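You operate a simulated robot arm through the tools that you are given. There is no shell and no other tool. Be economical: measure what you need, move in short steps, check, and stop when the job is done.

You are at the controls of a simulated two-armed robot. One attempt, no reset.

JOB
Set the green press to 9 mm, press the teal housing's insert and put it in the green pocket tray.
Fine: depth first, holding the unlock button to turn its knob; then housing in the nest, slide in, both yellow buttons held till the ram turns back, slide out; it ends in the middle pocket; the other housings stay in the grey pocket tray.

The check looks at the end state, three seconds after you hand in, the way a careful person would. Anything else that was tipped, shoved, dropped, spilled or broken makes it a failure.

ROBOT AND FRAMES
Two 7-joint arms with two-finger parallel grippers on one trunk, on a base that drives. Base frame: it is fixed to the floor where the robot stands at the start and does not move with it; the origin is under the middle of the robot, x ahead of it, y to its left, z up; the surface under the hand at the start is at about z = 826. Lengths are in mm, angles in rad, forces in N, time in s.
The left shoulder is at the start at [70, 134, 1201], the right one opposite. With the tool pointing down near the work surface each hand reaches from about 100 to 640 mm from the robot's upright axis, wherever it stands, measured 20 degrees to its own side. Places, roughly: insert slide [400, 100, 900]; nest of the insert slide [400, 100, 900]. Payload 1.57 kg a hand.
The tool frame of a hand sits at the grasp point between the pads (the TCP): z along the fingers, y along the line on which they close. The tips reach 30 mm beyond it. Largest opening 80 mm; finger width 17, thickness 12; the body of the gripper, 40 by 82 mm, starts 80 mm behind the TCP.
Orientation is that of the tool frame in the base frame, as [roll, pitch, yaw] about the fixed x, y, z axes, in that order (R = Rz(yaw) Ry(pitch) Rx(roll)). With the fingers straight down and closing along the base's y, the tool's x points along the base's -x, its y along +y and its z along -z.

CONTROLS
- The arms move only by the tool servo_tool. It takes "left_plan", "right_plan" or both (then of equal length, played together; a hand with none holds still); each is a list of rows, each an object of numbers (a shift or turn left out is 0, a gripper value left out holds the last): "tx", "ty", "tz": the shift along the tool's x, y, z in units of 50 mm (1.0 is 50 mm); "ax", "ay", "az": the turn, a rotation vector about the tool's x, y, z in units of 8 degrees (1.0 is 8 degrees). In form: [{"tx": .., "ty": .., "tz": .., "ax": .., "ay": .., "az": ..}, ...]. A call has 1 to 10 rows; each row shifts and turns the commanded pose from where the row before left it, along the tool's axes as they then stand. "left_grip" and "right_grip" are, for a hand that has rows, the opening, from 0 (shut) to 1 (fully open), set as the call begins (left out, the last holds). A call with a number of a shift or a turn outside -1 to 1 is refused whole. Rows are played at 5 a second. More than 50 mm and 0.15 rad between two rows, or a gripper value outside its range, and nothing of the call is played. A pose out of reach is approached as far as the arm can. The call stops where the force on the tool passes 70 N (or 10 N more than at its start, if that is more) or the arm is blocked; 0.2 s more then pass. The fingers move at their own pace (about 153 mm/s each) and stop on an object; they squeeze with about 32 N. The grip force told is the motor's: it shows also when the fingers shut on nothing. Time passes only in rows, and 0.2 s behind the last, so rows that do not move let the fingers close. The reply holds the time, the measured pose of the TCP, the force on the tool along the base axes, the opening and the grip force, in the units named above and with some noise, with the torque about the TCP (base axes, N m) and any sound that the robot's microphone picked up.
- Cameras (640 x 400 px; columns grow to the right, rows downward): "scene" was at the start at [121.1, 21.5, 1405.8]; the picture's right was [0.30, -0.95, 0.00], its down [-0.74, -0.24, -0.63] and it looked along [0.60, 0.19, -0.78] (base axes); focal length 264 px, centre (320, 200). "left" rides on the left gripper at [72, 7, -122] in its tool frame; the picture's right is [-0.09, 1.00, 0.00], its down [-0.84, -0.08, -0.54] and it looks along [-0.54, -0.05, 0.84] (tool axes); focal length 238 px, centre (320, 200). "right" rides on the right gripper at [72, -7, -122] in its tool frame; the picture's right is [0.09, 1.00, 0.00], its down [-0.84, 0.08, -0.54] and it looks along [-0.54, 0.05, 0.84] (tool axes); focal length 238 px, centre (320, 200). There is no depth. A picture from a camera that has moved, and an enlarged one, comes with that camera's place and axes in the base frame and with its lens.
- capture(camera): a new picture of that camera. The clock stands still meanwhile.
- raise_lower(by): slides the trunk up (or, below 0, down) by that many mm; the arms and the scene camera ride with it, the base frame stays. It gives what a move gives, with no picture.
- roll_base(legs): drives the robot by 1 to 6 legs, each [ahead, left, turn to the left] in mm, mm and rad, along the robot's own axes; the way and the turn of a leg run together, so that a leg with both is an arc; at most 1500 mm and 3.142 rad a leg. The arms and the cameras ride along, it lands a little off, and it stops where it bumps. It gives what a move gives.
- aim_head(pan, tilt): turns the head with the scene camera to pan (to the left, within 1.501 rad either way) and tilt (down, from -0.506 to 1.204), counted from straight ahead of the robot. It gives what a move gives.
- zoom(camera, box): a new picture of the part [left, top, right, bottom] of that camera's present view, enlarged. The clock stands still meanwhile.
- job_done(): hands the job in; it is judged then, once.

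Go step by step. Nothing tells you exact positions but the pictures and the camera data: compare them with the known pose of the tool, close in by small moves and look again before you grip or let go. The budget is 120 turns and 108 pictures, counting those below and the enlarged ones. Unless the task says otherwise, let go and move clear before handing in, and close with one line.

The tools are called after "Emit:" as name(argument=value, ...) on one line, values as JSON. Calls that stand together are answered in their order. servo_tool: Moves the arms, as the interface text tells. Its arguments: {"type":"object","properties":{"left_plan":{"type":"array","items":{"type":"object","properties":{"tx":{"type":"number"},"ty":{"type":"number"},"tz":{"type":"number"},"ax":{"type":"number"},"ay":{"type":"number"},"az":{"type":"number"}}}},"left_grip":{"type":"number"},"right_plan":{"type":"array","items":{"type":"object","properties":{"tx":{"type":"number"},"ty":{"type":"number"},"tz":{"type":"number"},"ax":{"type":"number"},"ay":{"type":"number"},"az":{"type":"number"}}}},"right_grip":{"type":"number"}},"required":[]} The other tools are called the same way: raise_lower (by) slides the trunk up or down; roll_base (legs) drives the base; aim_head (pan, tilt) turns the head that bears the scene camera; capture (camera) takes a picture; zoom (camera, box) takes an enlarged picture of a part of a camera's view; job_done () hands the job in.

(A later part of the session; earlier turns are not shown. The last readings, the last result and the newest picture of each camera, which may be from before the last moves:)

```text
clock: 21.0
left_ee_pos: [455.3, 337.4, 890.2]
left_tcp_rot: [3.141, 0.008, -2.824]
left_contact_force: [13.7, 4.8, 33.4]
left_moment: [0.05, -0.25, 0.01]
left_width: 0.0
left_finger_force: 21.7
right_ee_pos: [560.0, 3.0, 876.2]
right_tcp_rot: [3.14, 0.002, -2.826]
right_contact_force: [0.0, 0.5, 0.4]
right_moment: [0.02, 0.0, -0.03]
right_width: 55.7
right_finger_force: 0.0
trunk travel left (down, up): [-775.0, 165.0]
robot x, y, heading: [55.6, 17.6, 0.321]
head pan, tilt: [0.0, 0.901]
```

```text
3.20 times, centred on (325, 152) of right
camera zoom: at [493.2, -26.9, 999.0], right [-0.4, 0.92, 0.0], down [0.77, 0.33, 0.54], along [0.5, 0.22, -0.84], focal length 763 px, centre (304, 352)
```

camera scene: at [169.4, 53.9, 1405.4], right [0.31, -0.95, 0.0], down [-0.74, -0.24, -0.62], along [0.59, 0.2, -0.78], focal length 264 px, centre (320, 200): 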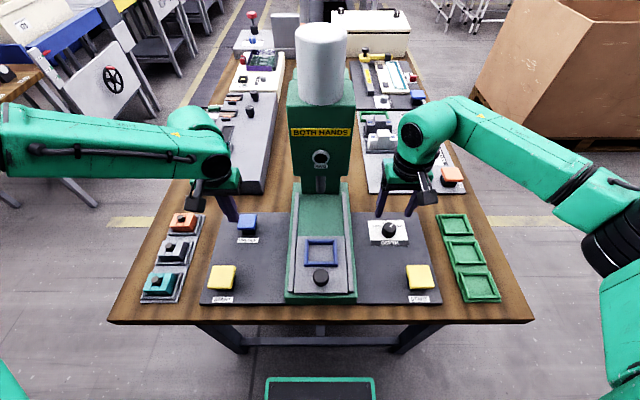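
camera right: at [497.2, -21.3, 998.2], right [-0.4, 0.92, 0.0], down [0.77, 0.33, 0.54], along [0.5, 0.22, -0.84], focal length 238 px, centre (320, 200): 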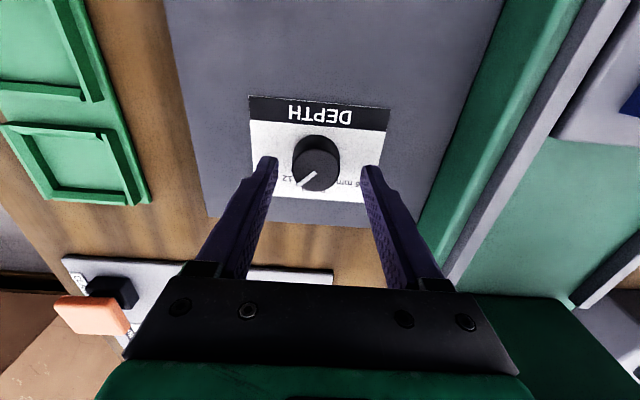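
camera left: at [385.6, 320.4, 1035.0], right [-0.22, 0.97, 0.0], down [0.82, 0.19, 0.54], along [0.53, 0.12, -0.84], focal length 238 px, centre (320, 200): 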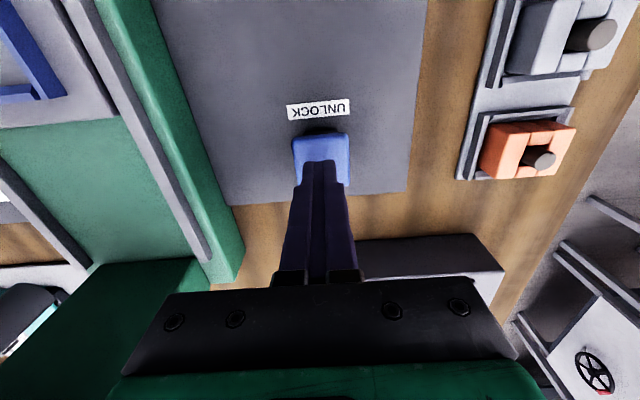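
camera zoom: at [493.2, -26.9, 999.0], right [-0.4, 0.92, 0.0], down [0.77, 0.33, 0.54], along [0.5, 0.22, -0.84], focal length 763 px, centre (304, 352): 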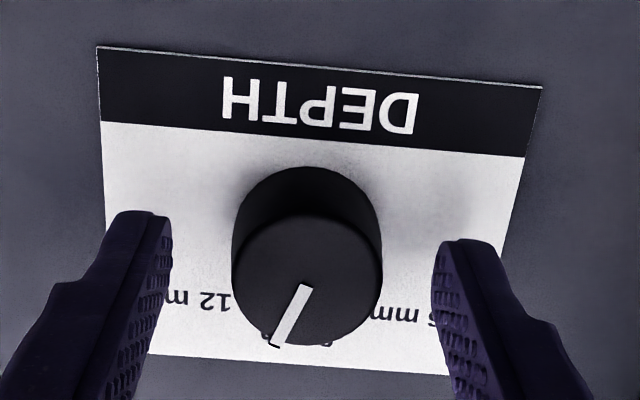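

About 19–20° remain. Regrip and turn.

Emit:
servo_tool(right_plan=[{}, {}, {}, {"az": -0.5}, {"az": -0.5}, {"az": -0.5}, {"az": -0.5}, {"az": -0.42}, {}], right_grip=0)

Emit:
servo_tool(right_plan=[{}, {}, {"az": 0.9}, {"az": 0.9}, {"az": 0.62}, {}], right_grip=0.7)

Emit:
zoom(camera="right", box=[250, 90, 400, 215])

Emit:
zoom(camera="scene", box=[350, 200, 430, 250])

```text
clock: 23.0
left_ee_pos: [454.9, 336.3, 891.5]
left_tcp_rot: [-3.14, 0.007, -2.824]
left_contact_force: [8.6, 1.3, 38.1]
left_moment: [0.0, -0.2, -0.05]
left_width: 0.0
left_finger_force: 21.1
right_ee_pos: [558.8, 2.3, 876.5]
right_tcp_rot: [3.139, 0.001, -2.486]
right_contact_force: [-0.6, 7.6, -12.8]
right_moment: [0.45, -0.25, 0.02]
right_width: 32.0
right_finger_force: 39.9
trunk travel left (down, up): [-775.0, 165.0]
robot x, y, heading: [59.9, 17.7, 0.318]
head pan, tilt: [0.0, 0.901]
```

```text
clock: 24.4
left_ee_pos: [455.1, 338.0, 890.2]
left_tcp_rot: [-3.141, 0.01, -2.825]
left_contact_force: [11.9, 5.2, 34.4]
left_moment: [0.09, -0.25, -0.04]
left_width: 0.0
left_finger_force: 21.6
right_ee_pos: [558.6, 0.9, 877.8]
right_tcp_rot: [3.139, 0.002, -2.825]
right_contact_force: [0.7, -0.6, 0.3]
right_moment: [0.01, 0.0, -0.01]
right_width: 55.9
right_finger_force: 0.1
trunk travel left (down, up): [-775.0, 165.0]
robot x, y, heading: [56.8, 17.4, 0.32]
head pan, tilt: [0.0, 0.901]
```

```text
3.20 times, centred on (325, 152) of right
camera zoom: at [492.7, -27.4, 999.4], right [-0.4, 0.92, 0.0], down [0.77, 0.33, 0.54], along [0.5, 0.22, -0.84], focal length 763 px, centre (304, 352)
```

zoom: 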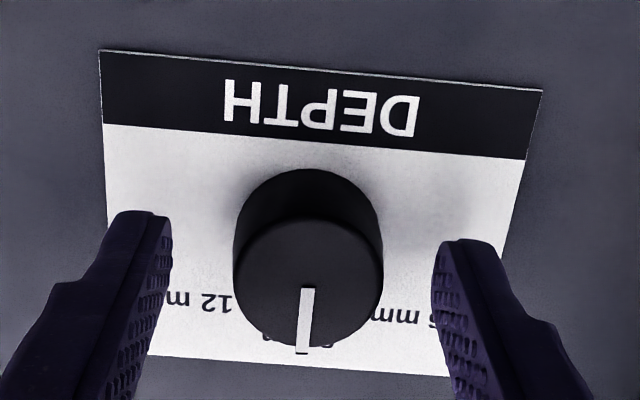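

```text
8.00 times, centred on (390, 225) of scene
camera zoom: at [173.0, 53.0, 1405.1], right [0.31, -0.95, 0.0], down [-0.74, -0.24, -0.62], along [0.59, 0.2, -0.78], focal length 2114 px, centre (-240, 0)
```

zoom: 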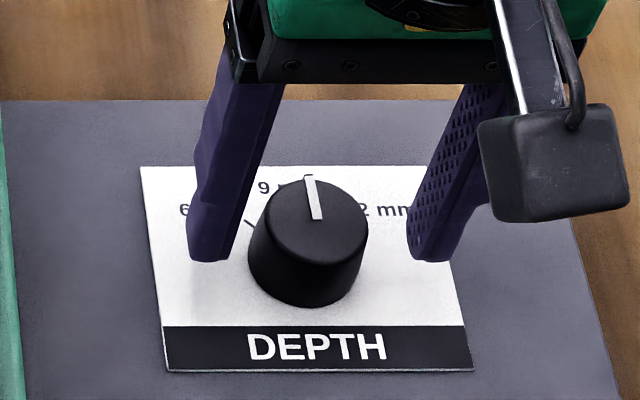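

The pointer is at 9 mm within about a degree. I'll release UNLOCK, retract the right hand and move the left one to view the teal housing.

Emit:
servo_tool(left_plan=[{"tz": -0.9}, {"tz": -0.9}, {"tx": 0.72, "ty": 0.55}, {"tx": 0.72, "ty": 0.55}, {"tx": 0.72, "ty": 0.55}, {"tx": 0.72, "ty": 0.55}, {"tx": 0.72, "ty": 0.55}, {"tx": 0.72, "ty": 0.55}], right_plan=[{"tz": -0.9}, {"tz": -0.9}, {"tz": -0.3, "tx": 0.6}, {"tx": 0.6}, {"tx": 0.6}, {"tx": 0.6, "ty": -0.3}, {"ty": -0.6}, {"ty": -0.6}])

Emit:
servo_tool(left_plan=[{}, {}], left_grip=1.0)

Emit:
capture(camera="left")

Emit:
capture(camera="scene")

Emit:
zoom(camera="scene", box=[350, 200, 430, 250])

```text
clock: 26.2
left_ee_pos: [215.6, 442.6, 984.8]
left_tcp_rot: [-3.139, 0.0, -2.825]
left_contact_force: [-1.0, 0.0, 0.3]
left_moment: [-0.01, -0.03, 0.03]
left_width: 0.1
left_finger_force: 21.2
left hand out of reach, approached as far as the arm can: row 7, 8
right_ee_pos: [467.7, -111.5, 982.3]
right_tcp_rot: [3.139, 0.001, -2.822]
right_contact_force: [-0.8, 0.2, 0.4]
right_moment: [0.0, -0.03, 0.01]
right_width: 55.7
right_finger_force: 0.1
trunk travel left (down, up): [-775.0, 165.0]
robot x, y, heading: [58.1, 19.1, 0.318]
head pan, tilt: [0.0, 0.901]
```

```text
clock: 26.8
left_ee_pos: [216.3, 444.2, 984.8]
left_tcp_rot: [-3.141, -0.002, -2.824]
left_contact_force: [-0.9, -0.3, 0.6]
left_moment: [0.02, 0.0, -0.02]
left_width: 80.1
left_finger_force: 0.1
right_ee_pos: [469.3, -110.7, 981.1]
right_tcp_rot: [3.141, 0.001, -2.824]
right_contact_force: [-0.3, -0.3, 0.8]
right_moment: [-0.03, -0.01, 0.01]
right_width: 56.2
right_finger_force: 0.1
trunk travel left (down, up): [-775.0, 165.0]
robot x, y, heading: [57.2, 16.7, 0.317]
head pan, tilt: [0.0, 0.901]
```

```text
65 pictures are left
camera left: at [146.6, 428.1, 1105.5], right [-0.22, 0.97, 0.0], down [0.82, 0.19, 0.54], along [0.53, 0.12, -0.84], focal length 238 px, centre (320, 200)
```

left: 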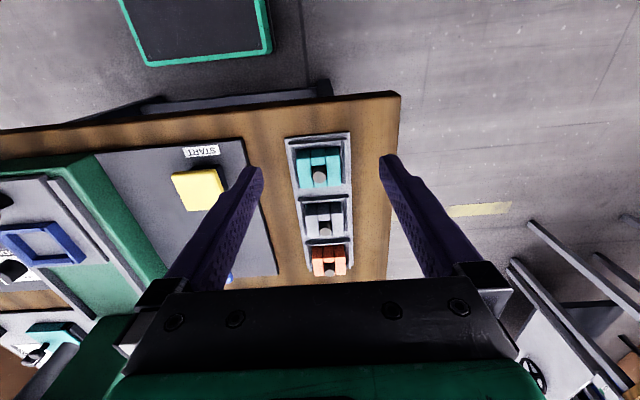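

```text
64 pictures are left
camera scene: at [173.9, 55.8, 1404.9], right [0.31, -0.95, 0.0], down [-0.74, -0.25, -0.62], along [0.59, 0.19, -0.78], focal length 264 px, centre (320, 200)
```

scene: 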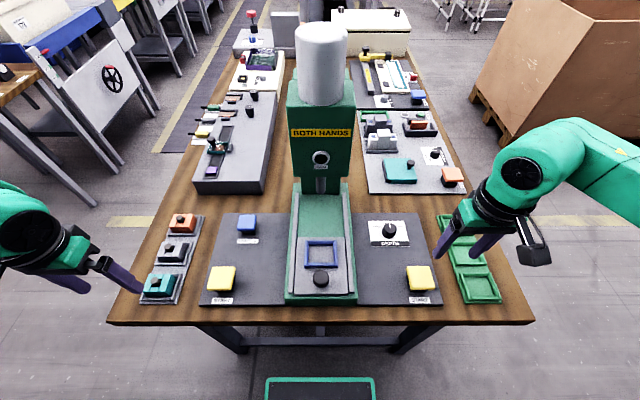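

```text
8.00 times, centred on (390, 225) of scene
camera zoom: at [173.9, 55.8, 1404.9], right [0.31, -0.95, 0.0], down [-0.74, -0.25, -0.62], along [0.59, 0.19, -0.78], focal length 2114 px, centre (-240, 0)
```

zoom: 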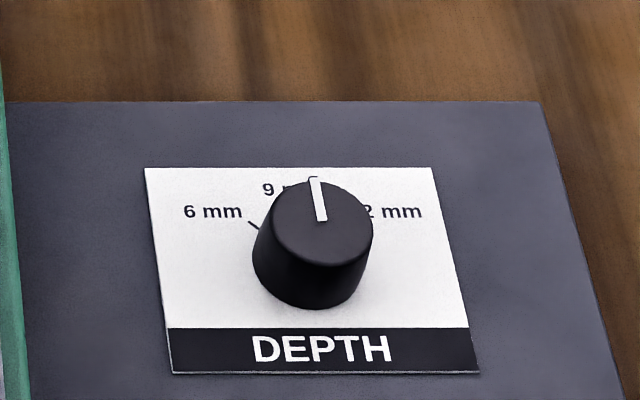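

Dial reads 9. Now a closer look at the teal housing and the nest.

Emit:
zoom(camera="left", box=[270, 125, 370, 195])

Emit:
zoom(camera="scene", box=[280, 220, 376, 310])

Emit:
zoom(camera="scene", box=[125, 205, 221, 310])

```text
5.71 times, centred on (320, 160) of left
camera zoom: at [146.6, 428.1, 1105.5], right [-0.22, 0.97, 0.0], down [0.82, 0.19, 0.54], along [0.53, 0.12, -0.84], focal length 1362 px, centre (320, 429)
```

zoom: 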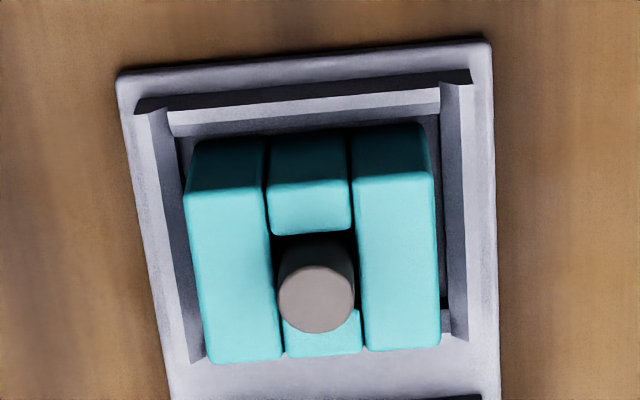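

```text
4.44 times, centred on (328, 265) of scene
camera zoom: at [173.9, 55.8, 1404.9], right [0.31, -0.95, 0.0], down [-0.74, -0.25, -0.62], along [0.59, 0.19, -0.78], focal length 1174 px, centre (284, -89)
```

zoom: 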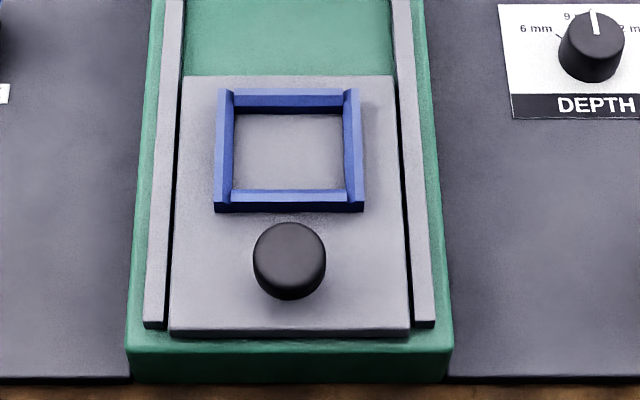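

```text
3.81 times, centred on (173, 258) of scene
camera zoom: at [173.9, 55.8, 1404.9], right [0.31, -0.95, 0.0], down [-0.74, -0.25, -0.62], along [0.59, 0.19, -0.78], focal length 1006 px, centre (880, -19)
```

zoom: 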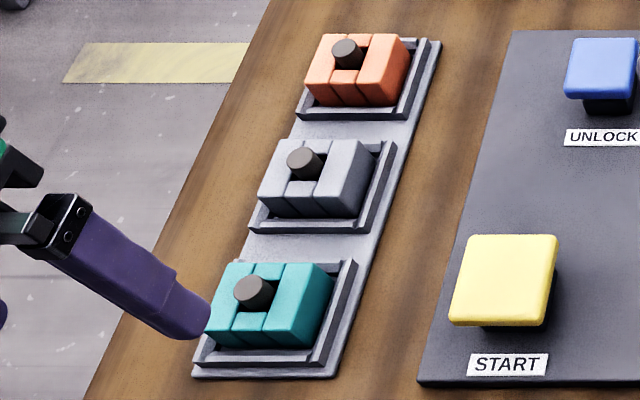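

Moving the left hand over the teal housing at a safe height for a second look.

Emit:
servo_tool(left_plan=[{"tx": -0.39, "ty": -0.04, "tz": 0.4}, {"tx": -0.39, "ty": -0.04, "tz": 0.45}, {"tx": -0.38, "ty": -0.04, "tz": 0.45}, {}])

Emit:
capture(camera="left")

Emit:
zoom(camera="scene", box=[125, 205, 221, 310])

```text
clock: 27.8
left_ee_pos: [276.9, 456.9, 919.7]
left_tcp_rot: [3.138, 0.002, -2.821]
left_contact_force: [0.2, 0.3, 0.2]
left_moment: [0.01, -0.02, 0.03]
left_width: 79.9
left_finger_force: 0.0
right_ee_pos: [468.8, -110.2, 980.6]
right_tcp_rot: [3.139, 0.0, -2.822]
right_contact_force: [-0.9, 0.0, -0.4]
right_moment: [0.01, -0.01, -0.01]
right_width: 56.1
right_finger_force: 0.1
trunk travel left (down, up): [-775.0, 165.0]
robot x, y, heading: [53.8, 17.7, 0.314]
head pan, tilt: [0.0, 0.901]
```

```text
59 pictures are left
camera left: at [205.9, 440.0, 1040.5], right [-0.22, 0.97, 0.0], down [0.82, 0.19, 0.54], along [0.53, 0.12, -0.84], focal length 238 px, centre (320, 200)
```

left: 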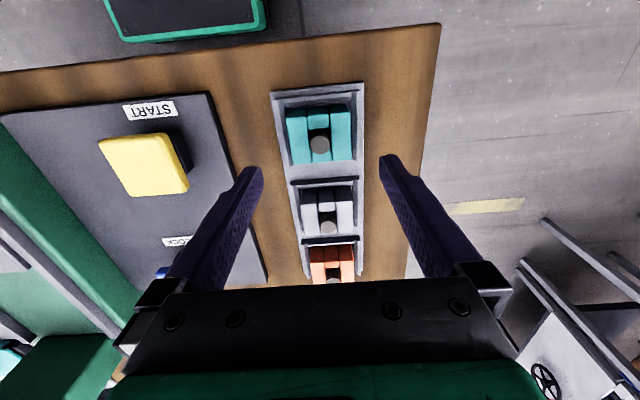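

```text
3.81 times, centred on (173, 258) of scene
camera zoom: at [174.4, 55.1, 1404.9], right [0.31, -0.95, 0.0], down [-0.74, -0.24, -0.62], along [0.59, 0.19, -0.78], focal length 1006 px, centre (880, -19)
```

zoom: 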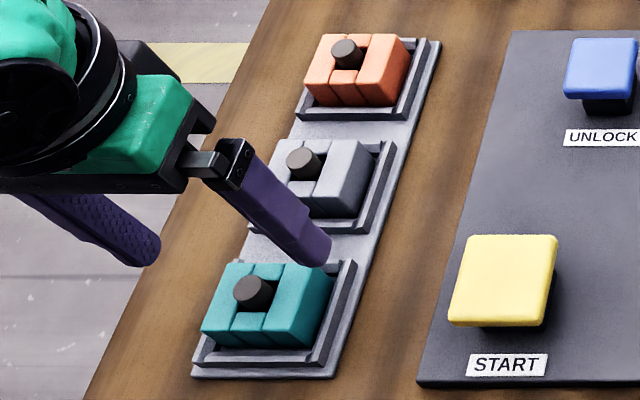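

Emit:
zoom(camera="left", box=[256, 75, 384, 175])

```text
4.00 times, centred on (320, 125) of left
camera zoom: at [205.9, 440.0, 1040.5], right [-0.22, 0.97, 0.0], down [0.82, 0.19, 0.54], along [0.53, 0.12, -0.84], focal length 953 px, centre (320, 500)
```

zoom: 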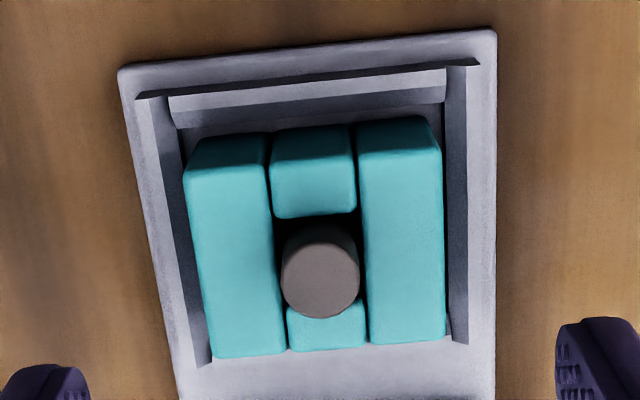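

Heights are still uncertain by ~15 mm. I'll descend part-way, keeping the fingers clear, and look again.

Emit:
servo_tool(left_plan=[{"tx": 0.16, "tz": 0.3}, {"tz": 0.35}, {}])

Emit:
capture(camera="left")

Emit:
zoom(camera="scene", box=[125, 205, 221, 310])

```text
clock: 28.6
left_ee_pos: [268.6, 452.6, 886.5]
left_tcp_rot: [3.141, 0.0, -2.825]
left_contact_force: [1.0, -0.1, -0.2]
left_moment: [0.01, -0.02, 0.04]
left_width: 79.9
left_finger_force: 0.0
right_ee_pos: [470.2, -111.3, 982.5]
right_tcp_rot: [-3.141, 0.001, -2.823]
right_contact_force: [0.0, -0.9, -1.0]
right_moment: [-0.01, -0.04, 0.04]
right_width: 56.0
right_finger_force: 0.0
trunk travel left (down, up): [-775.0, 165.0]
robot x, y, heading: [57.7, 16.2, 0.317]
head pan, tilt: [0.0, 0.901]
```

```text
56 pictures are left
camera left: at [197.9, 436.8, 1007.0], right [-0.22, 0.97, 0.0], down [0.82, 0.19, 0.54], along [0.53, 0.12, -0.84], focal length 238 px, centre (320, 200)
```

left: 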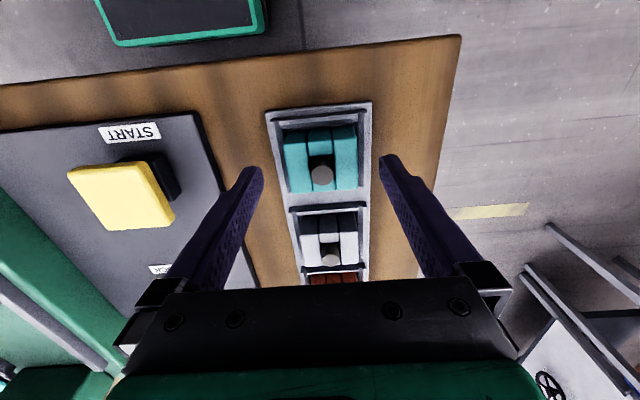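

```text
3.81 times, centred on (173, 258) of scene
camera zoom: at [174.6, 55.4, 1404.8], right [0.31, -0.95, 0.0], down [-0.74, -0.24, -0.62], along [0.59, 0.19, -0.78], focal length 1006 px, centre (880, -19)
```

zoom: 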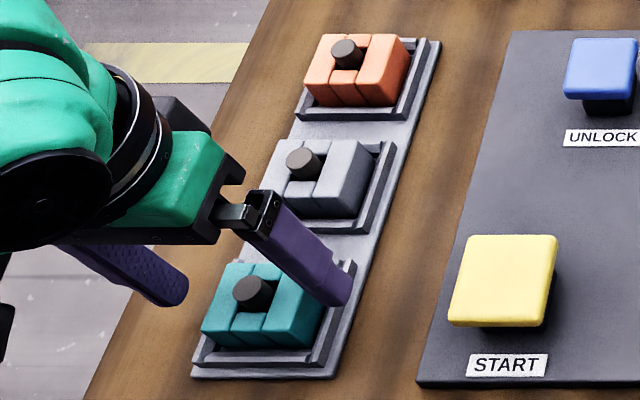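

Estimates now converge on a housing top near z≈840–850 with the tray plate at ~810. Descending to put the tips around z≈828.

Emit:
servo_tool(left_plan=[{"tz": 0.2}, {"tz": 0.2}, {"tx": -0.03, "tz": 0.16}, {}])

Emit:
capture(camera="left")

Emit:
zoom(camera="scene", box=[125, 245, 221, 310])

```text
clock: 29.6
left_ee_pos: [270.2, 455.0, 856.2]
left_tcp_rot: [3.141, -0.001, -2.823]
left_contact_force: [-0.3, -0.3, -0.1]
left_moment: [-0.01, 0.0, 0.0]
left_width: 80.2
left_finger_force: 0.0
right_ee_pos: [469.7, -109.2, 980.2]
right_tcp_rot: [-3.141, 0.001, -2.824]
right_contact_force: [0.9, -0.8, -0.6]
right_moment: [-0.01, 0.0, 0.03]
right_width: 56.1
right_finger_force: 0.0
trunk travel left (down, up): [-775.0, 165.0]
robot x, y, heading: [55.3, 17.1, 0.314]
head pan, tilt: [0.0, 0.901]
```

```text
54 pictures are left
camera left: at [199.5, 438.7, 977.3], right [-0.22, 0.97, 0.0], down [0.82, 0.19, 0.54], along [0.53, 0.12, -0.84], focal length 238 px, centre (320, 200)
```

left: 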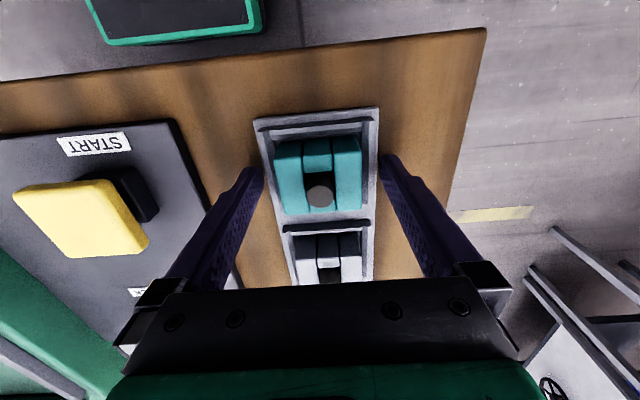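

```text
6.15 times, centred on (173, 278) of scene
camera zoom: at [174.6, 55.7, 1404.8], right [0.31, -0.95, 0.0], down [-0.74, -0.25, -0.62], along [0.59, 0.19, -0.78], focal length 1626 px, centre (1225, -277)
```

zoom: 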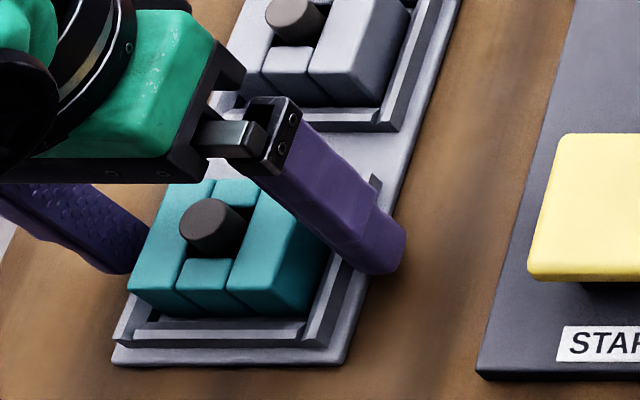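

Fingers straddle the housing with tips ~13 mm below its top and above the rim. Closing gently.

Emit:
servo_tool(left_plan=[{}, {}, {}], left_grip=0.3)

Emit:
capture(camera="left")

```text
clock: 30.4
left_ee_pos: [270.4, 455.2, 856.3]
left_tcp_rot: [-3.141, 0.0, -2.825]
left_contact_force: [-0.4, 0.3, -3.0]
left_moment: [1.21, 0.12, 0.07]
left_width: 70.0
left_finger_force: 44.8
right_ee_pos: [469.5, -110.7, 981.6]
right_tcp_rot: [-3.141, -0.001, -2.825]
right_contact_force: [-0.2, 0.6, -0.3]
right_moment: [0.0, -0.03, 0.01]
right_width: 56.2
right_finger_force: 0.1
trunk travel left (down, up): [-775.0, 165.0]
robot x, y, heading: [61.2, 16.0, 0.315]
head pan, tilt: [0.0, 0.901]
```

```text
52 pictures are left
camera left: at [199.5, 438.9, 977.4], right [-0.22, 0.97, 0.0], down [0.82, 0.19, 0.54], along [0.53, 0.12, -0.84], focal length 238 px, centre (320, 200)
```

left: 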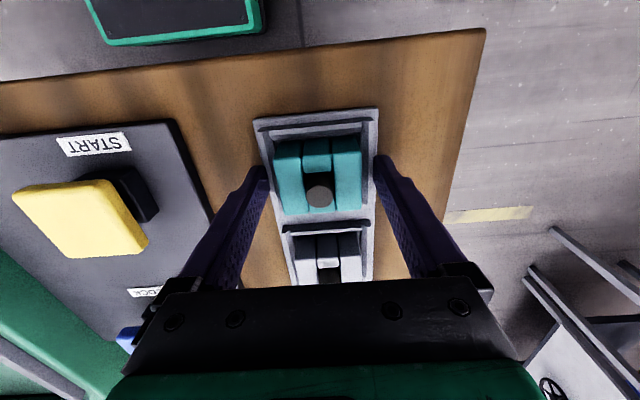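

Width 70: the tips caught the tray rim. Open, rise 6 mm, close again.

Emit:
servo_tool(left_plan=[{}, {}, {"tz": -0.13}, {}], left_grip=1.0)

Emit:
servo_tool(left_plan=[{}, {}, {}], left_grip=0.3)

Emit:
capture(camera="left")

```text
clock: 31.4
left_ee_pos: [270.2, 454.0, 863.5]
left_tcp_rot: [-3.141, -0.001, -2.823]
left_contact_force: [0.4, 0.4, -0.2]
left_moment: [-0.02, 0.04, 0.03]
left_width: 80.1
left_finger_force: 0.0
right_ee_pos: [468.1, -110.5, 982.3]
right_tcp_rot: [-3.141, -0.002, -2.824]
right_contact_force: [-0.1, 0.3, 0.1]
right_moment: [-0.01, -0.01, 0.01]
right_width: 56.1
right_finger_force: 0.1
trunk travel left (down, up): [-775.0, 165.0]
robot x, y, heading: [51.2, 14.7, 0.321]
head pan, tilt: [0.0, 0.901]
```

```text
clock: 32.2
left_ee_pos: [271.0, 454.2, 861.8]
left_tcp_rot: [3.141, 0.001, -2.825]
left_contact_force: [-1.7, 2.8, 0.2]
left_moment: [1.18, 0.67, 0.12]
left_width: 69.9
left_finger_force: 44.8
right_ee_pos: [470.0, -110.4, 981.8]
right_tcp_rot: [-3.142, 0.001, -2.824]
right_contact_force: [-1.0, -0.3, -0.1]
right_moment: [0.01, 0.0, 0.02]
right_width: 56.1
right_finger_force: 0.1
trunk travel left (down, up): [-775.0, 165.0]
robot x, y, heading: [55.1, 11.8, 0.318]
head pan, tilt: [0.0, 0.901]
```

```text
51 pictures are left
camera left: at [199.8, 438.9, 983.6], right [-0.22, 0.97, 0.0], down [0.82, 0.19, 0.54], along [0.53, 0.12, -0.84], focal length 238 px, centre (320, 200)
```

left: 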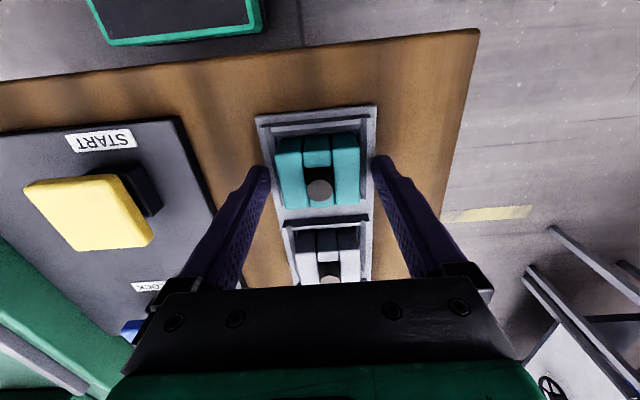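

Still the rim. Raising another 8 mm and retrying.

Emit:
servo_tool(left_plan=[{}, {}, {"tz": -0.16}, {}], left_grip=1.0)

Emit:
servo_tool(left_plan=[{}, {}, {}], left_grip=0.3)

Emit:
zoom(camera="left", box=[240, 90, 400, 220])

```text
clock: 33.2
left_ee_pos: [271.0, 454.1, 870.8]
left_tcp_rot: [3.141, -0.001, -2.824]
left_contact_force: [0.3, 0.1, -0.4]
left_moment: [0.0, 0.0, 0.0]
left_width: 79.8
left_finger_force: 0.0
right_ee_pos: [469.6, -109.6, 981.3]
right_tcp_rot: [3.141, 0.001, -2.823]
right_contact_force: [0.3, 0.3, 0.3]
right_moment: [0.02, -0.03, -0.01]
right_width: 56.0
right_finger_force: 0.1
trunk travel left (down, up): [-775.0, 165.0]
robot x, y, heading: [55.8, 19.5, 0.318]
head pan, tilt: [0.0, 0.901]
```

```text
clock: 34.0
left_ee_pos: [271.0, 453.6, 871.5]
left_tcp_rot: [3.14, 0.0, -2.823]
left_contact_force: [-0.3, 0.4, 0.5]
left_moment: [-0.02, 0.01, 0.0]
left_width: 49.3
left_finger_force: 32.0
right_ee_pos: [468.2, -110.5, 981.4]
right_tcp_rot: [-3.141, 0.001, -2.825]
right_contact_force: [0.6, 0.2, -0.5]
right_moment: [0.02, -0.03, -0.02]
right_width: 55.9
right_finger_force: 0.0
trunk travel left (down, up): [-775.0, 165.0]
robot x, y, heading: [56.2, 20.1, 0.319]
head pan, tilt: [0.0, 0.901]
```

```text
3.08 times, centred on (320, 155) of left
camera zoom: at [200.4, 438.4, 991.5], right [-0.22, 0.97, 0.0], down [0.82, 0.19, 0.54], along [0.53, 0.12, -0.84], focal length 733 px, centre (320, 338)
```

zoom: 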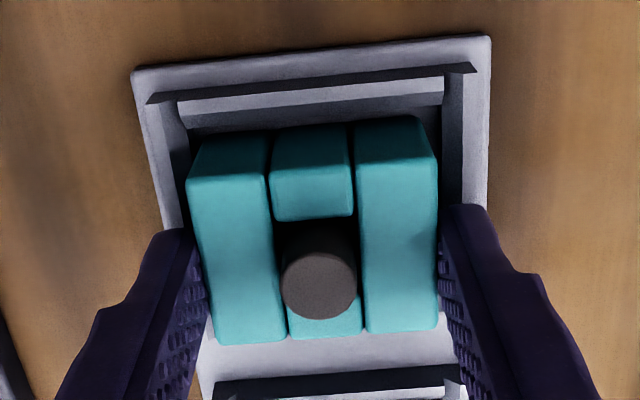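

Gripped at 49.3 mm, but ~6 mm forward of the housing's centre. I'll open, shift back 6 mm, regrip and lift slightly.

Emit:
servo_tool(left_plan=[{}, {}, {"tx": 0.13}, {}], left_grip=1.0)

Emit:
servo_tool(left_plan=[{}, {}, {}, {"tz": -0.2}, {"tz": -0.4}, {"tz": -0.6}, {}], left_grip=0.3)

Emit:
capture(camera="left")

Emit:
capture(camera="scene")

```text
clock: 35.0
left_ee_pos: [265.4, 451.3, 871.0]
left_tcp_rot: [-3.141, 0.0, -2.823]
left_contact_force: [0.4, -0.2, 0.4]
left_moment: [-0.02, 0.02, -0.03]
left_width: 79.9
left_finger_force: 0.0
right_ee_pos: [469.3, -110.2, 981.7]
right_tcp_rot: [3.14, -0.001, -2.824]
right_contact_force: [-0.4, -0.8, 0.0]
right_moment: [0.0, 0.0, -0.01]
right_width: 56.1
right_finger_force: 0.0
trunk travel left (down, up): [-775.0, 165.0]
robot x, y, heading: [57.1, 20.2, 0.321]
head pan, tilt: [0.0, 0.901]
```

```text
clock: 36.6
left_ee_pos: [268.6, 453.3, 931.6]
left_tcp_rot: [-3.141, 0.001, -2.825]
left_contact_force: [-0.3, -0.4, -0.9]
left_moment: [0.01, 0.01, -0.01]
left_width: 49.1
left_finger_force: 32.5
right_ee_pos: [469.9, -110.8, 981.3]
right_tcp_rot: [3.141, -0.001, -2.823]
right_contact_force: [-0.2, 0.6, 0.7]
right_moment: [-0.02, 0.01, -0.02]
right_width: 55.8
right_finger_force: 0.1
trunk travel left (down, up): [-775.0, 165.0]
robot x, y, heading: [58.9, 19.5, 0.317]
head pan, tilt: [0.0, 0.901]
```

```text
49 pictures are left
camera left: at [197.6, 437.1, 1052.5], right [-0.22, 0.97, 0.0], down [0.82, 0.19, 0.54], along [0.53, 0.12, -0.84], focal length 238 px, centre (320, 200)
```

left: 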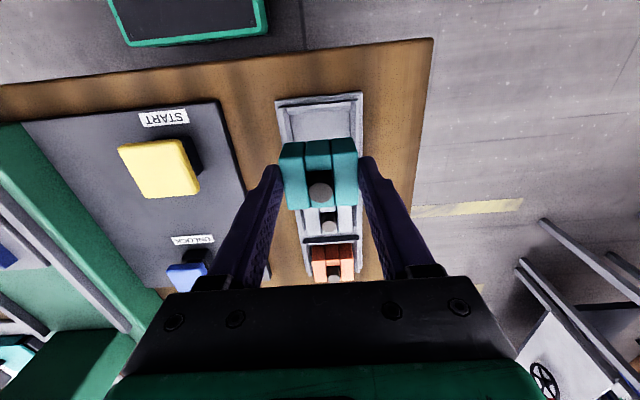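

```text
48 pictures are left
camera scene: at [174.7, 56.3, 1404.8], right [0.31, -0.95, 0.0], down [-0.74, -0.25, -0.62], along [0.59, 0.19, -0.78], focal length 264 px, centre (320, 200)
```

scene: 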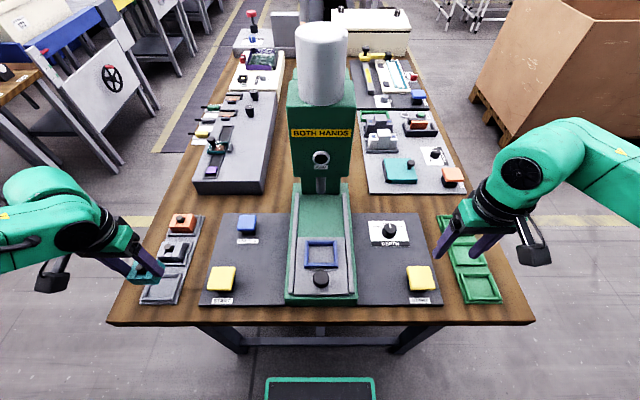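

Housing is lifted cleanly. Carrying it high over to the nest for a look from above.

Emit:
servo_tool(left_plan=[{"tz": -0.9}, {"tx": -0.1, "ty": -0.78}, {"tx": -0.1, "ty": -0.78}, {"tx": -0.1, "ty": -0.78}, {"tx": -0.1, "ty": -0.78}, {"tx": -0.1, "ty": -0.78}, {"tx": -0.1, "ty": -0.78}, {"tx": -0.1, "ty": -0.78}, {"tx": -0.1, "ty": -0.78}, {"tx": -0.07, "ty": -0.78}])

Emit:
capture(camera="left")

Emit:
capture(camera="scene")

```text
clock: 38.8
left_ee_pos: [417.5, 132.5, 976.2]
left_tcp_rot: [3.14, 0.0, -2.825]
left_contact_force: [0.2, -0.3, -1.5]
left_moment: [-0.01, 0.0, -0.01]
left_width: 49.3
left_finger_force: 31.9
right_ee_pos: [469.7, -111.1, 980.2]
right_tcp_rot: [3.14, 0.0, -2.824]
right_contact_force: [0.3, -0.4, -0.1]
right_moment: [0.0, -0.02, 0.03]
right_width: 56.2
right_finger_force: 0.0
trunk travel left (down, up): [-775.0, 165.0]
robot x, y, heading: [58.8, 13.2, 0.321]
head pan, tilt: [0.0, 0.901]
```

```text
47 pictures are left
camera left: at [347.2, 116.2, 1097.1], right [-0.22, 0.97, 0.0], down [0.82, 0.19, 0.54], along [0.53, 0.12, -0.84], focal length 238 px, centre (320, 200)
```

left: 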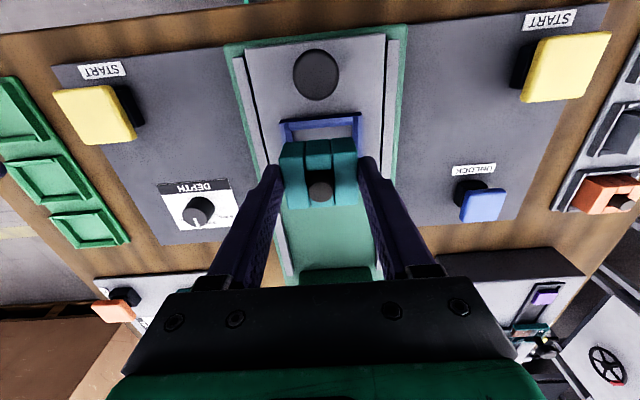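

```text
46 pictures are left
camera scene: at [175.8, 53.8, 1404.8], right [0.31, -0.95, 0.0], down [-0.74, -0.24, -0.62], along [0.59, 0.2, -0.78], focal length 264 px, centre (320, 200)
```

scene: 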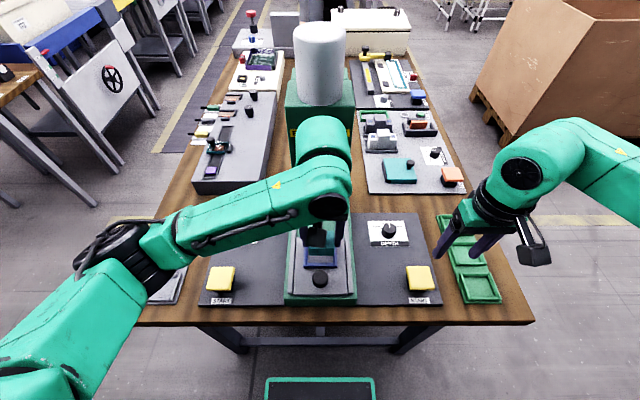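

Emit:
zoom(camera="left", box=[256, 90, 384, 220])

```text
3.08 times, centred on (320, 155) of left
camera zoom: at [347.2, 116.2, 1097.1], right [-0.22, 0.97, 0.0], down [0.82, 0.19, 0.54], along [0.53, 0.12, -0.84], focal length 733 px, centre (320, 338)
```

zoom: 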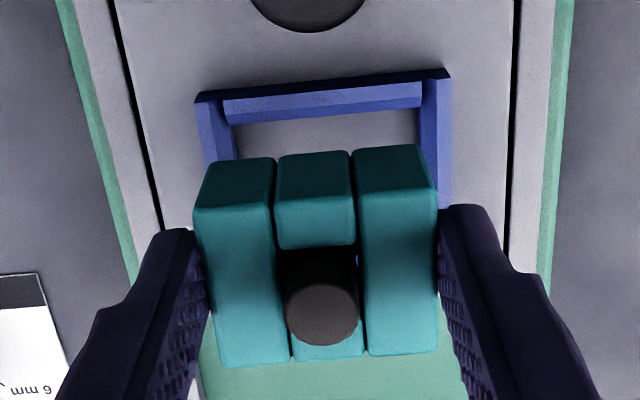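

Nest centre estimated at about 7 mm forward and 2 mm left of the present hand position, with its rim top near z≈892. I'll align and come partway down.

Emit:
servo_tool(left_plan=[{"tx": -0.15, "ty": 0.04}, {"tz": 0.3}, {"tz": 0.25}, {}])

Emit:
zoom(camera="left", box=[240, 90, 400, 220])

Emit:
zoom(camera="scene", box=[270, 210, 380, 310])

```text
clock: 39.8
left_ee_pos: [420.7, 137.3, 950.6]
left_tcp_rot: [3.139, -0.001, -2.824]
left_contact_force: [0.8, 0.3, -0.5]
left_moment: [-0.03, 0.02, -0.02]
left_width: 48.9
left_finger_force: 32.0
right_ee_pos: [468.5, -110.2, 981.8]
right_tcp_rot: [-3.141, 0.0, -2.824]
right_contact_force: [0.7, -0.3, -0.3]
right_moment: [0.04, -0.02, 0.0]
right_width: 56.0
right_finger_force: 0.2
trunk travel left (down, up): [-775.0, 165.0]
robot x, y, heading: [57.4, 20.6, 0.32]
head pan, tilt: [0.0, 0.901]
```

```text
3.08 times, centred on (320, 155) of left
camera zoom: at [349.6, 121.1, 1071.2], right [-0.22, 0.97, 0.0], down [0.82, 0.19, 0.54], along [0.53, 0.12, -0.84], focal length 733 px, centre (320, 338)
```

zoom: 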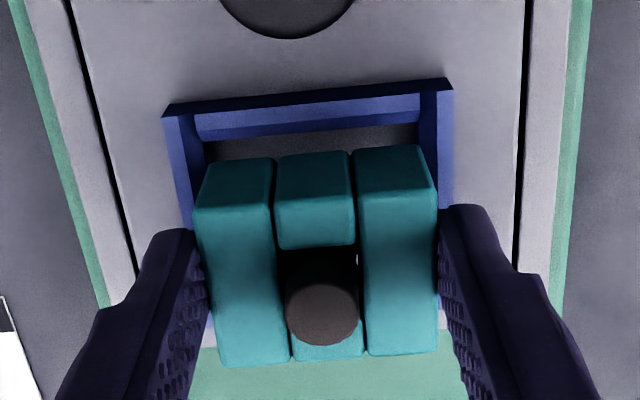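

```text
4.00 times, centred on (325, 260) of scene
camera zoom: at [174.9, 55.6, 1404.8], right [0.31, -0.95, 0.0], down [-0.74, -0.24, -0.62], along [0.59, 0.19, -0.78], focal length 1057 px, centre (300, -40)
```

zoom: 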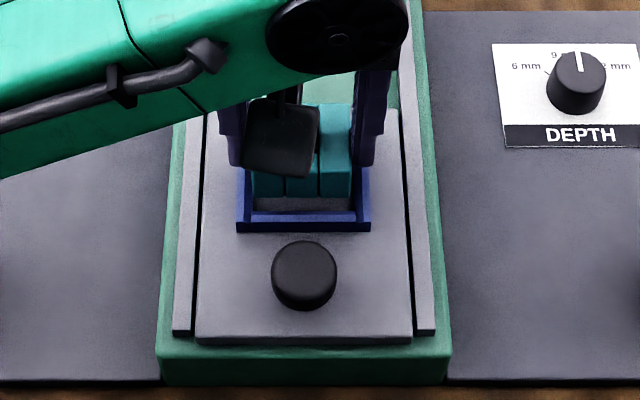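

Image says about 4–5 mm more forward. Adjust and descend a bit further.

Emit:
servo_tool(left_plan=[{"tx": -0.09, "ty": -0.02}, {"tz": 0.2}, {}])

Emit:
zoom(camera="left", box=[240, 90, 400, 220])

Emit:
zoom(camera="scene", box=[290, 225, 370, 285])

```text
clock: 40.6
left_ee_pos: [425.0, 137.5, 940.0]
left_tcp_rot: [3.141, -0.001, -2.823]
left_contact_force: [-0.1, -0.4, 0.0]
left_moment: [0.0, 0.0, 0.02]
left_width: 49.0
left_finger_force: 31.8
right_ee_pos: [469.6, -111.3, 981.2]
right_tcp_rot: [3.141, -0.001, -2.824]
right_contact_force: [1.3, -0.4, -0.1]
right_moment: [-0.04, -0.02, -0.02]
right_width: 56.1
right_finger_force: 0.0
trunk travel left (down, up): [-775.0, 165.0]
robot x, y, heading: [55.4, 19.6, 0.319]
head pan, tilt: [0.0, 0.901]
```

```text
3.08 times, centred on (320, 155) of left
camera zoom: at [354.3, 121.0, 1060.7], right [-0.22, 0.97, 0.0], down [0.82, 0.19, 0.54], along [0.53, 0.12, -0.84], focal length 733 px, centre (320, 338)
```

zoom: 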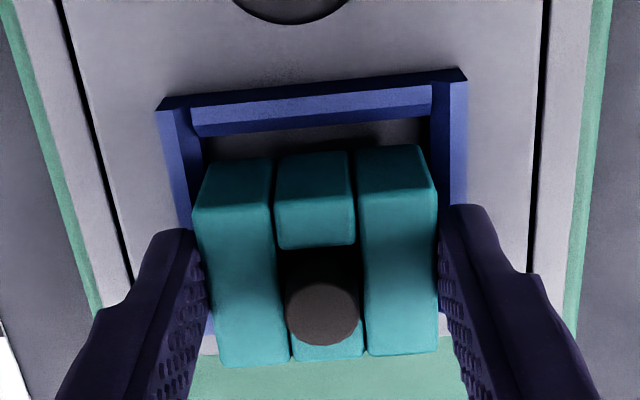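

```text
6.67 times, centred on (330, 255) of scene
camera zoom: at [174.6, 55.8, 1404.8], right [0.31, -0.95, 0.0], down [-0.74, -0.25, -0.62], along [0.59, 0.19, -0.78], focal length 1761 px, centre (253, -167)
```

zoom: 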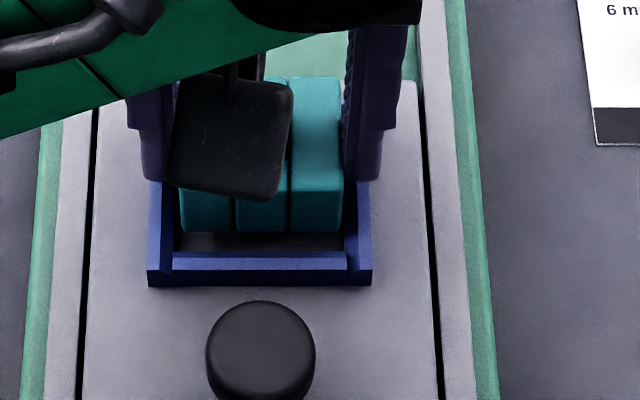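

Laterally aligned in both views and the fore-aft offset matches the tray calibration. Lowering in small steps, watching force.

Emit:
servo_tool(left_plan=[{"tz": 0.1}, {"tz": 0.08}, {}])

Emit:
zoom(camera="scene", box=[290, 225, 370, 285])

```text
clock: 41.4
left_ee_pos: [425.9, 135.6, 930.4]
left_tcp_rot: [-3.141, -0.001, -2.825]
left_contact_force: [-2.2, -0.7, -0.7]
left_moment: [-0.06, 0.14, 0.06]
left_width: 49.1
left_finger_force: 31.8
right_ee_pos: [468.6, -110.5, 981.5]
right_tcp_rot: [-3.142, 0.001, -2.825]
right_contact_force: [-0.6, -0.3, -0.8]
right_moment: [0.03, 0.01, 0.0]
right_width: 55.9
right_finger_force: 0.0
trunk travel left (down, up): [-775.0, 165.0]
robot x, y, heading: [58.0, 19.3, 0.318]
head pan, tilt: [0.0, 0.901]
```

```text
6.67 times, centred on (330, 255) of scene
camera zoom: at [173.8, 55.4, 1404.9], right [0.31, -0.95, 0.0], down [-0.74, -0.24, -0.62], along [0.59, 0.19, -0.78], focal length 1761 px, centre (253, -167)
```

zoom: 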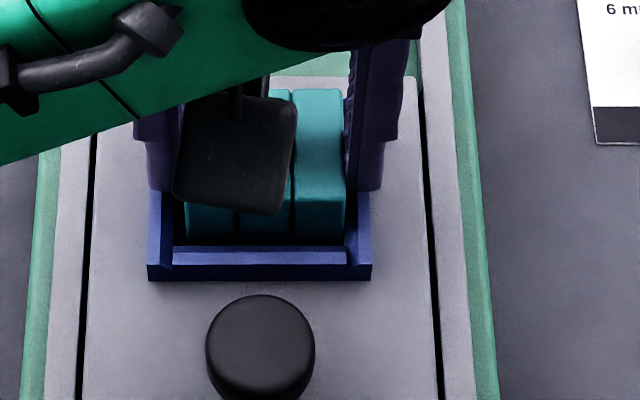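

Slight side contact from the far wall; easing back 1 mm and continuing down.

Emit:
servo_tool(left_plan=[{"tx": 0.03, "ty": 0.02, "tz": 0.05}, {"tz": 0.06}, {}])

```text
clock: 42.2
left_ee_pos: [424.1, 137.8, 926.3]
left_tcp_rot: [-3.139, 0.008, -2.824]
left_contact_force: [2.8, -2.8, 28.1]
left_moment: [0.01, -0.16, 0.03]
left_width: 49.5
left_finger_force: 32.1
right_ee_pos: [466.7, -110.7, 983.3]
right_tcp_rot: [3.139, 0.001, -2.825]
right_contact_force: [-0.4, 0.1, -0.4]
right_moment: [0.05, 0.02, 0.01]
right_width: 56.3
right_finger_force: 0.0
trunk travel left (down, up): [-775.0, 165.0]
robot x, y, heading: [54.9, 18.2, 0.323]
head pan, tilt: [0.0, 0.901]
```

28 N at z≈926, which matches the expected seated height. Checking.

Emit:
zoom(camera="left", box=[240, 90, 400, 220])

Emit:
zoom(camera="scene", box=[290, 225, 370, 285])

```text
3.08 times, centred on (320, 155) of left
camera zoom: at [352.6, 120.4, 1047.2], right [-0.22, 0.97, 0.0], down [0.82, 0.19, 0.55], along [0.53, 0.12, -0.84], focal length 733 px, centre (320, 338)
```

zoom: 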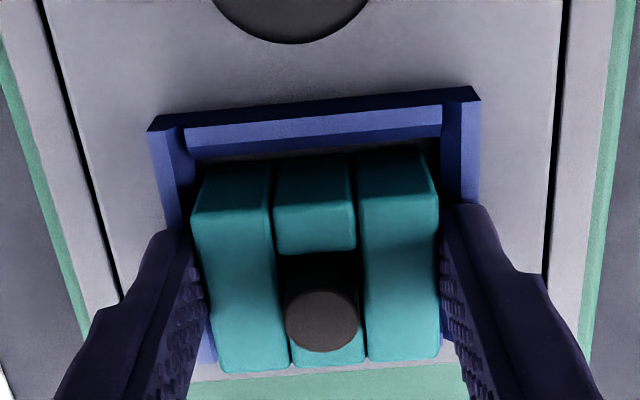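

```text
6.67 times, centred on (330, 255) of scene
camera zoom: at [172.0, 54.0, 1405.4], right [0.31, -0.95, 0.0], down [-0.74, -0.24, -0.62], along [0.59, 0.2, -0.78], focal length 1761 px, centre (253, -167)
```

zoom: 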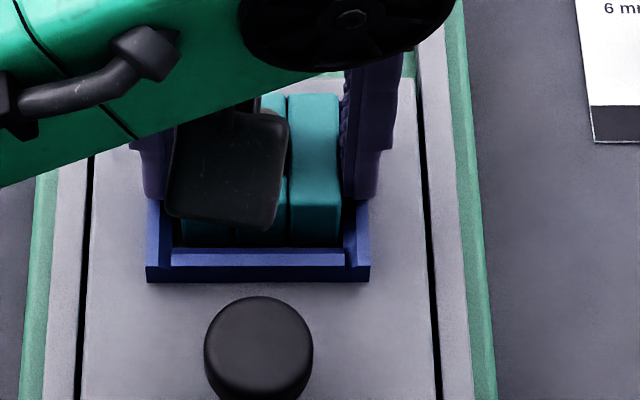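

Rim scale matches the tray picture exactly, so it is seated. Release and rise.

Emit:
servo_tool(left_plan=[{"tz": -0.03}, {}, {}], left_grip=0.85)

Emit:
servo_tool(left_plan=[{"tz": -0.4}, {"tz": -0.8}, {"tz": -0.6}, {"ty": 0.8}, {"ty": 0.8}, {"ty": 0.8}])

Emit:
zoom(camera="scene", box=[270, 210, 380, 310])

```text
clock: 43.0
left_ee_pos: [423.8, 137.2, 927.4]
left_tcp_rot: [-3.14, 0.002, -2.823]
left_contact_force: [0.3, -3.3, 15.1]
left_moment: [0.32, 0.19, 0.17]
left_width: 65.2
left_finger_force: 0.0
right_ee_pos: [468.2, -110.3, 981.6]
right_tcp_rot: [-3.141, 0.0, -2.825]
right_contact_force: [-1.0, 0.3, 0.3]
right_moment: [-0.03, 0.0, -0.03]
right_width: 56.1
right_finger_force: 0.0
trunk travel left (down, up): [-775.0, 165.0]
robot x, y, heading: [55.9, 16.6, 0.32]
head pan, tilt: [0.0, 0.901]
```

```text
clock: 44.4
left_ee_pos: [384.9, 250.2, 1013.8]
left_tcp_rot: [-3.14, 0.001, -2.824]
left_contact_force: [-0.3, 0.2, 0.5]
left_moment: [-0.02, -0.01, -0.02]
left_width: 68.1
left_finger_force: 0.1
right_ee_pos: [469.6, -108.3, 982.1]
right_tcp_rot: [-3.14, 0.0, -2.824]
right_contact_force: [-0.5, -0.1, 0.7]
right_moment: [0.02, -0.01, 0.01]
right_width: 55.9
right_finger_force: 0.0
trunk travel left (down, up): [-775.0, 165.0]
robot x, y, heading: [58.7, 19.8, 0.319]
head pan, tilt: [0.0, 0.901]
```

```text
4.00 times, centred on (325, 260) of scene
camera zoom: at [173.7, 56.9, 1404.9], right [0.31, -0.95, 0.0], down [-0.74, -0.25, -0.62], along [0.59, 0.19, -0.78], focal length 1057 px, centre (300, -40)
```

zoom: 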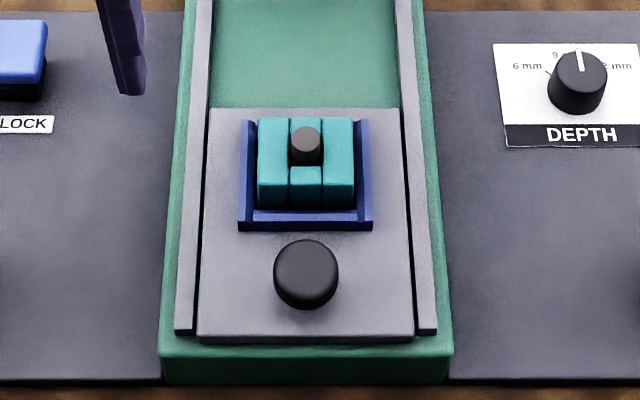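

Housing sits squarely in the nest with the pin up. Next the right hand goes to the slide knob, and the left moves near its yellow button.

Emit:
servo_tool(left_plan=[{"tx": 0.345, "ty": 0.29, "tz": 0.11}, {"tx": 0.345, "ty": 0.29, "tz": 0.11}, {"tx": 0.345, "ty": 0.29, "tz": 0.11}, {"tx": 0.345, "ty": 0.29, "tz": 0.11}, {"tx": 0.345, "ty": 0.29, "tz": 0.11}, {"tx": 0.345, "ty": 0.29, "tz": 0.11}], right_plan=[{"tx": 0.235, "ty": 0.83}, {"tx": 0.235, "ty": 0.83}, {"tx": 0.235, "ty": 0.83}, {"tx": 0.235, "ty": 0.83}, {"tx": 0.235, "ty": 0.83}, {"tx": 0.235, "ty": 0.83}], left_grip=0)

Emit:
capture(camera="right")

Emit:
capture(camera="left")

```text
clock: 45.8
left_ee_pos: [333.3, 273.1, 1002.5]
left_tcp_rot: [-3.139, -0.001, -2.824]
left_contact_force: [0.1, 0.8, -0.2]
left_moment: [-0.03, 0.01, -0.02]
left_width: 0.0
left_finger_force: 21.1
left hand out of reach, approached as far as the arm can: row 3, 4, 5, 6
right_ee_pos: [321.7, 108.2, 979.5]
right_tcp_rot: [-3.14, -0.001, -2.823]
right_contact_force: [0.4, -0.3, 0.7]
right_moment: [-0.02, 0.04, -0.01]
right_width: 56.0
right_finger_force: 0.1
trunk travel left (down, up): [-775.0, 165.0]
robot x, y, heading: [58.6, 18.1, 0.323]
head pan, tilt: [0.0, 0.901]
```

```text
36 pictures are left
camera right: at [256.4, 79.9, 1102.5], right [-0.4, 0.92, 0.0], down [0.77, 0.34, 0.54], along [0.5, 0.21, -0.84], focal length 238 px, centre (320, 200)
```

right: 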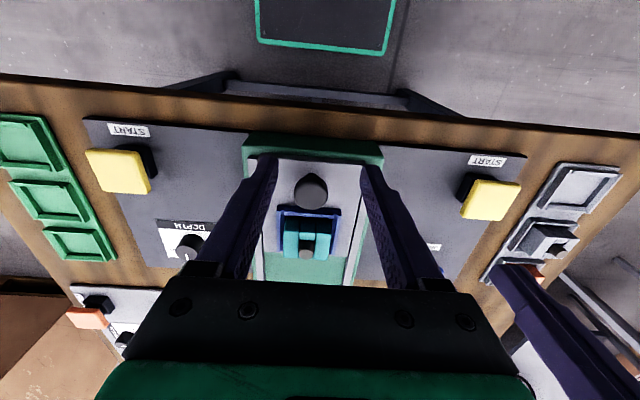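

```text
35 pictures are left
camera left: at [262.9, 256.3, 1122.2], right [-0.22, 0.97, 0.0], down [0.82, 0.19, 0.54], along [0.53, 0.12, -0.84], focal length 238 px, centre (320, 200)
```

left: 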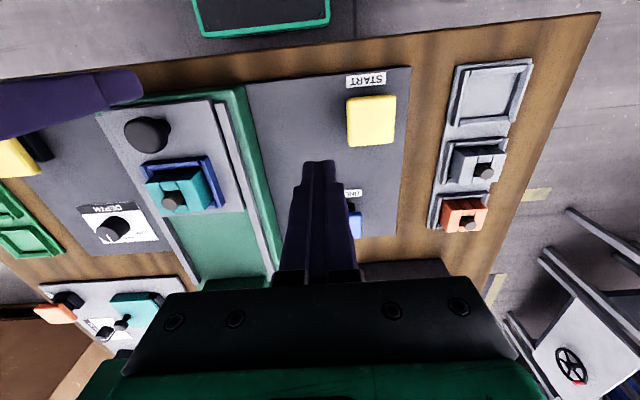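

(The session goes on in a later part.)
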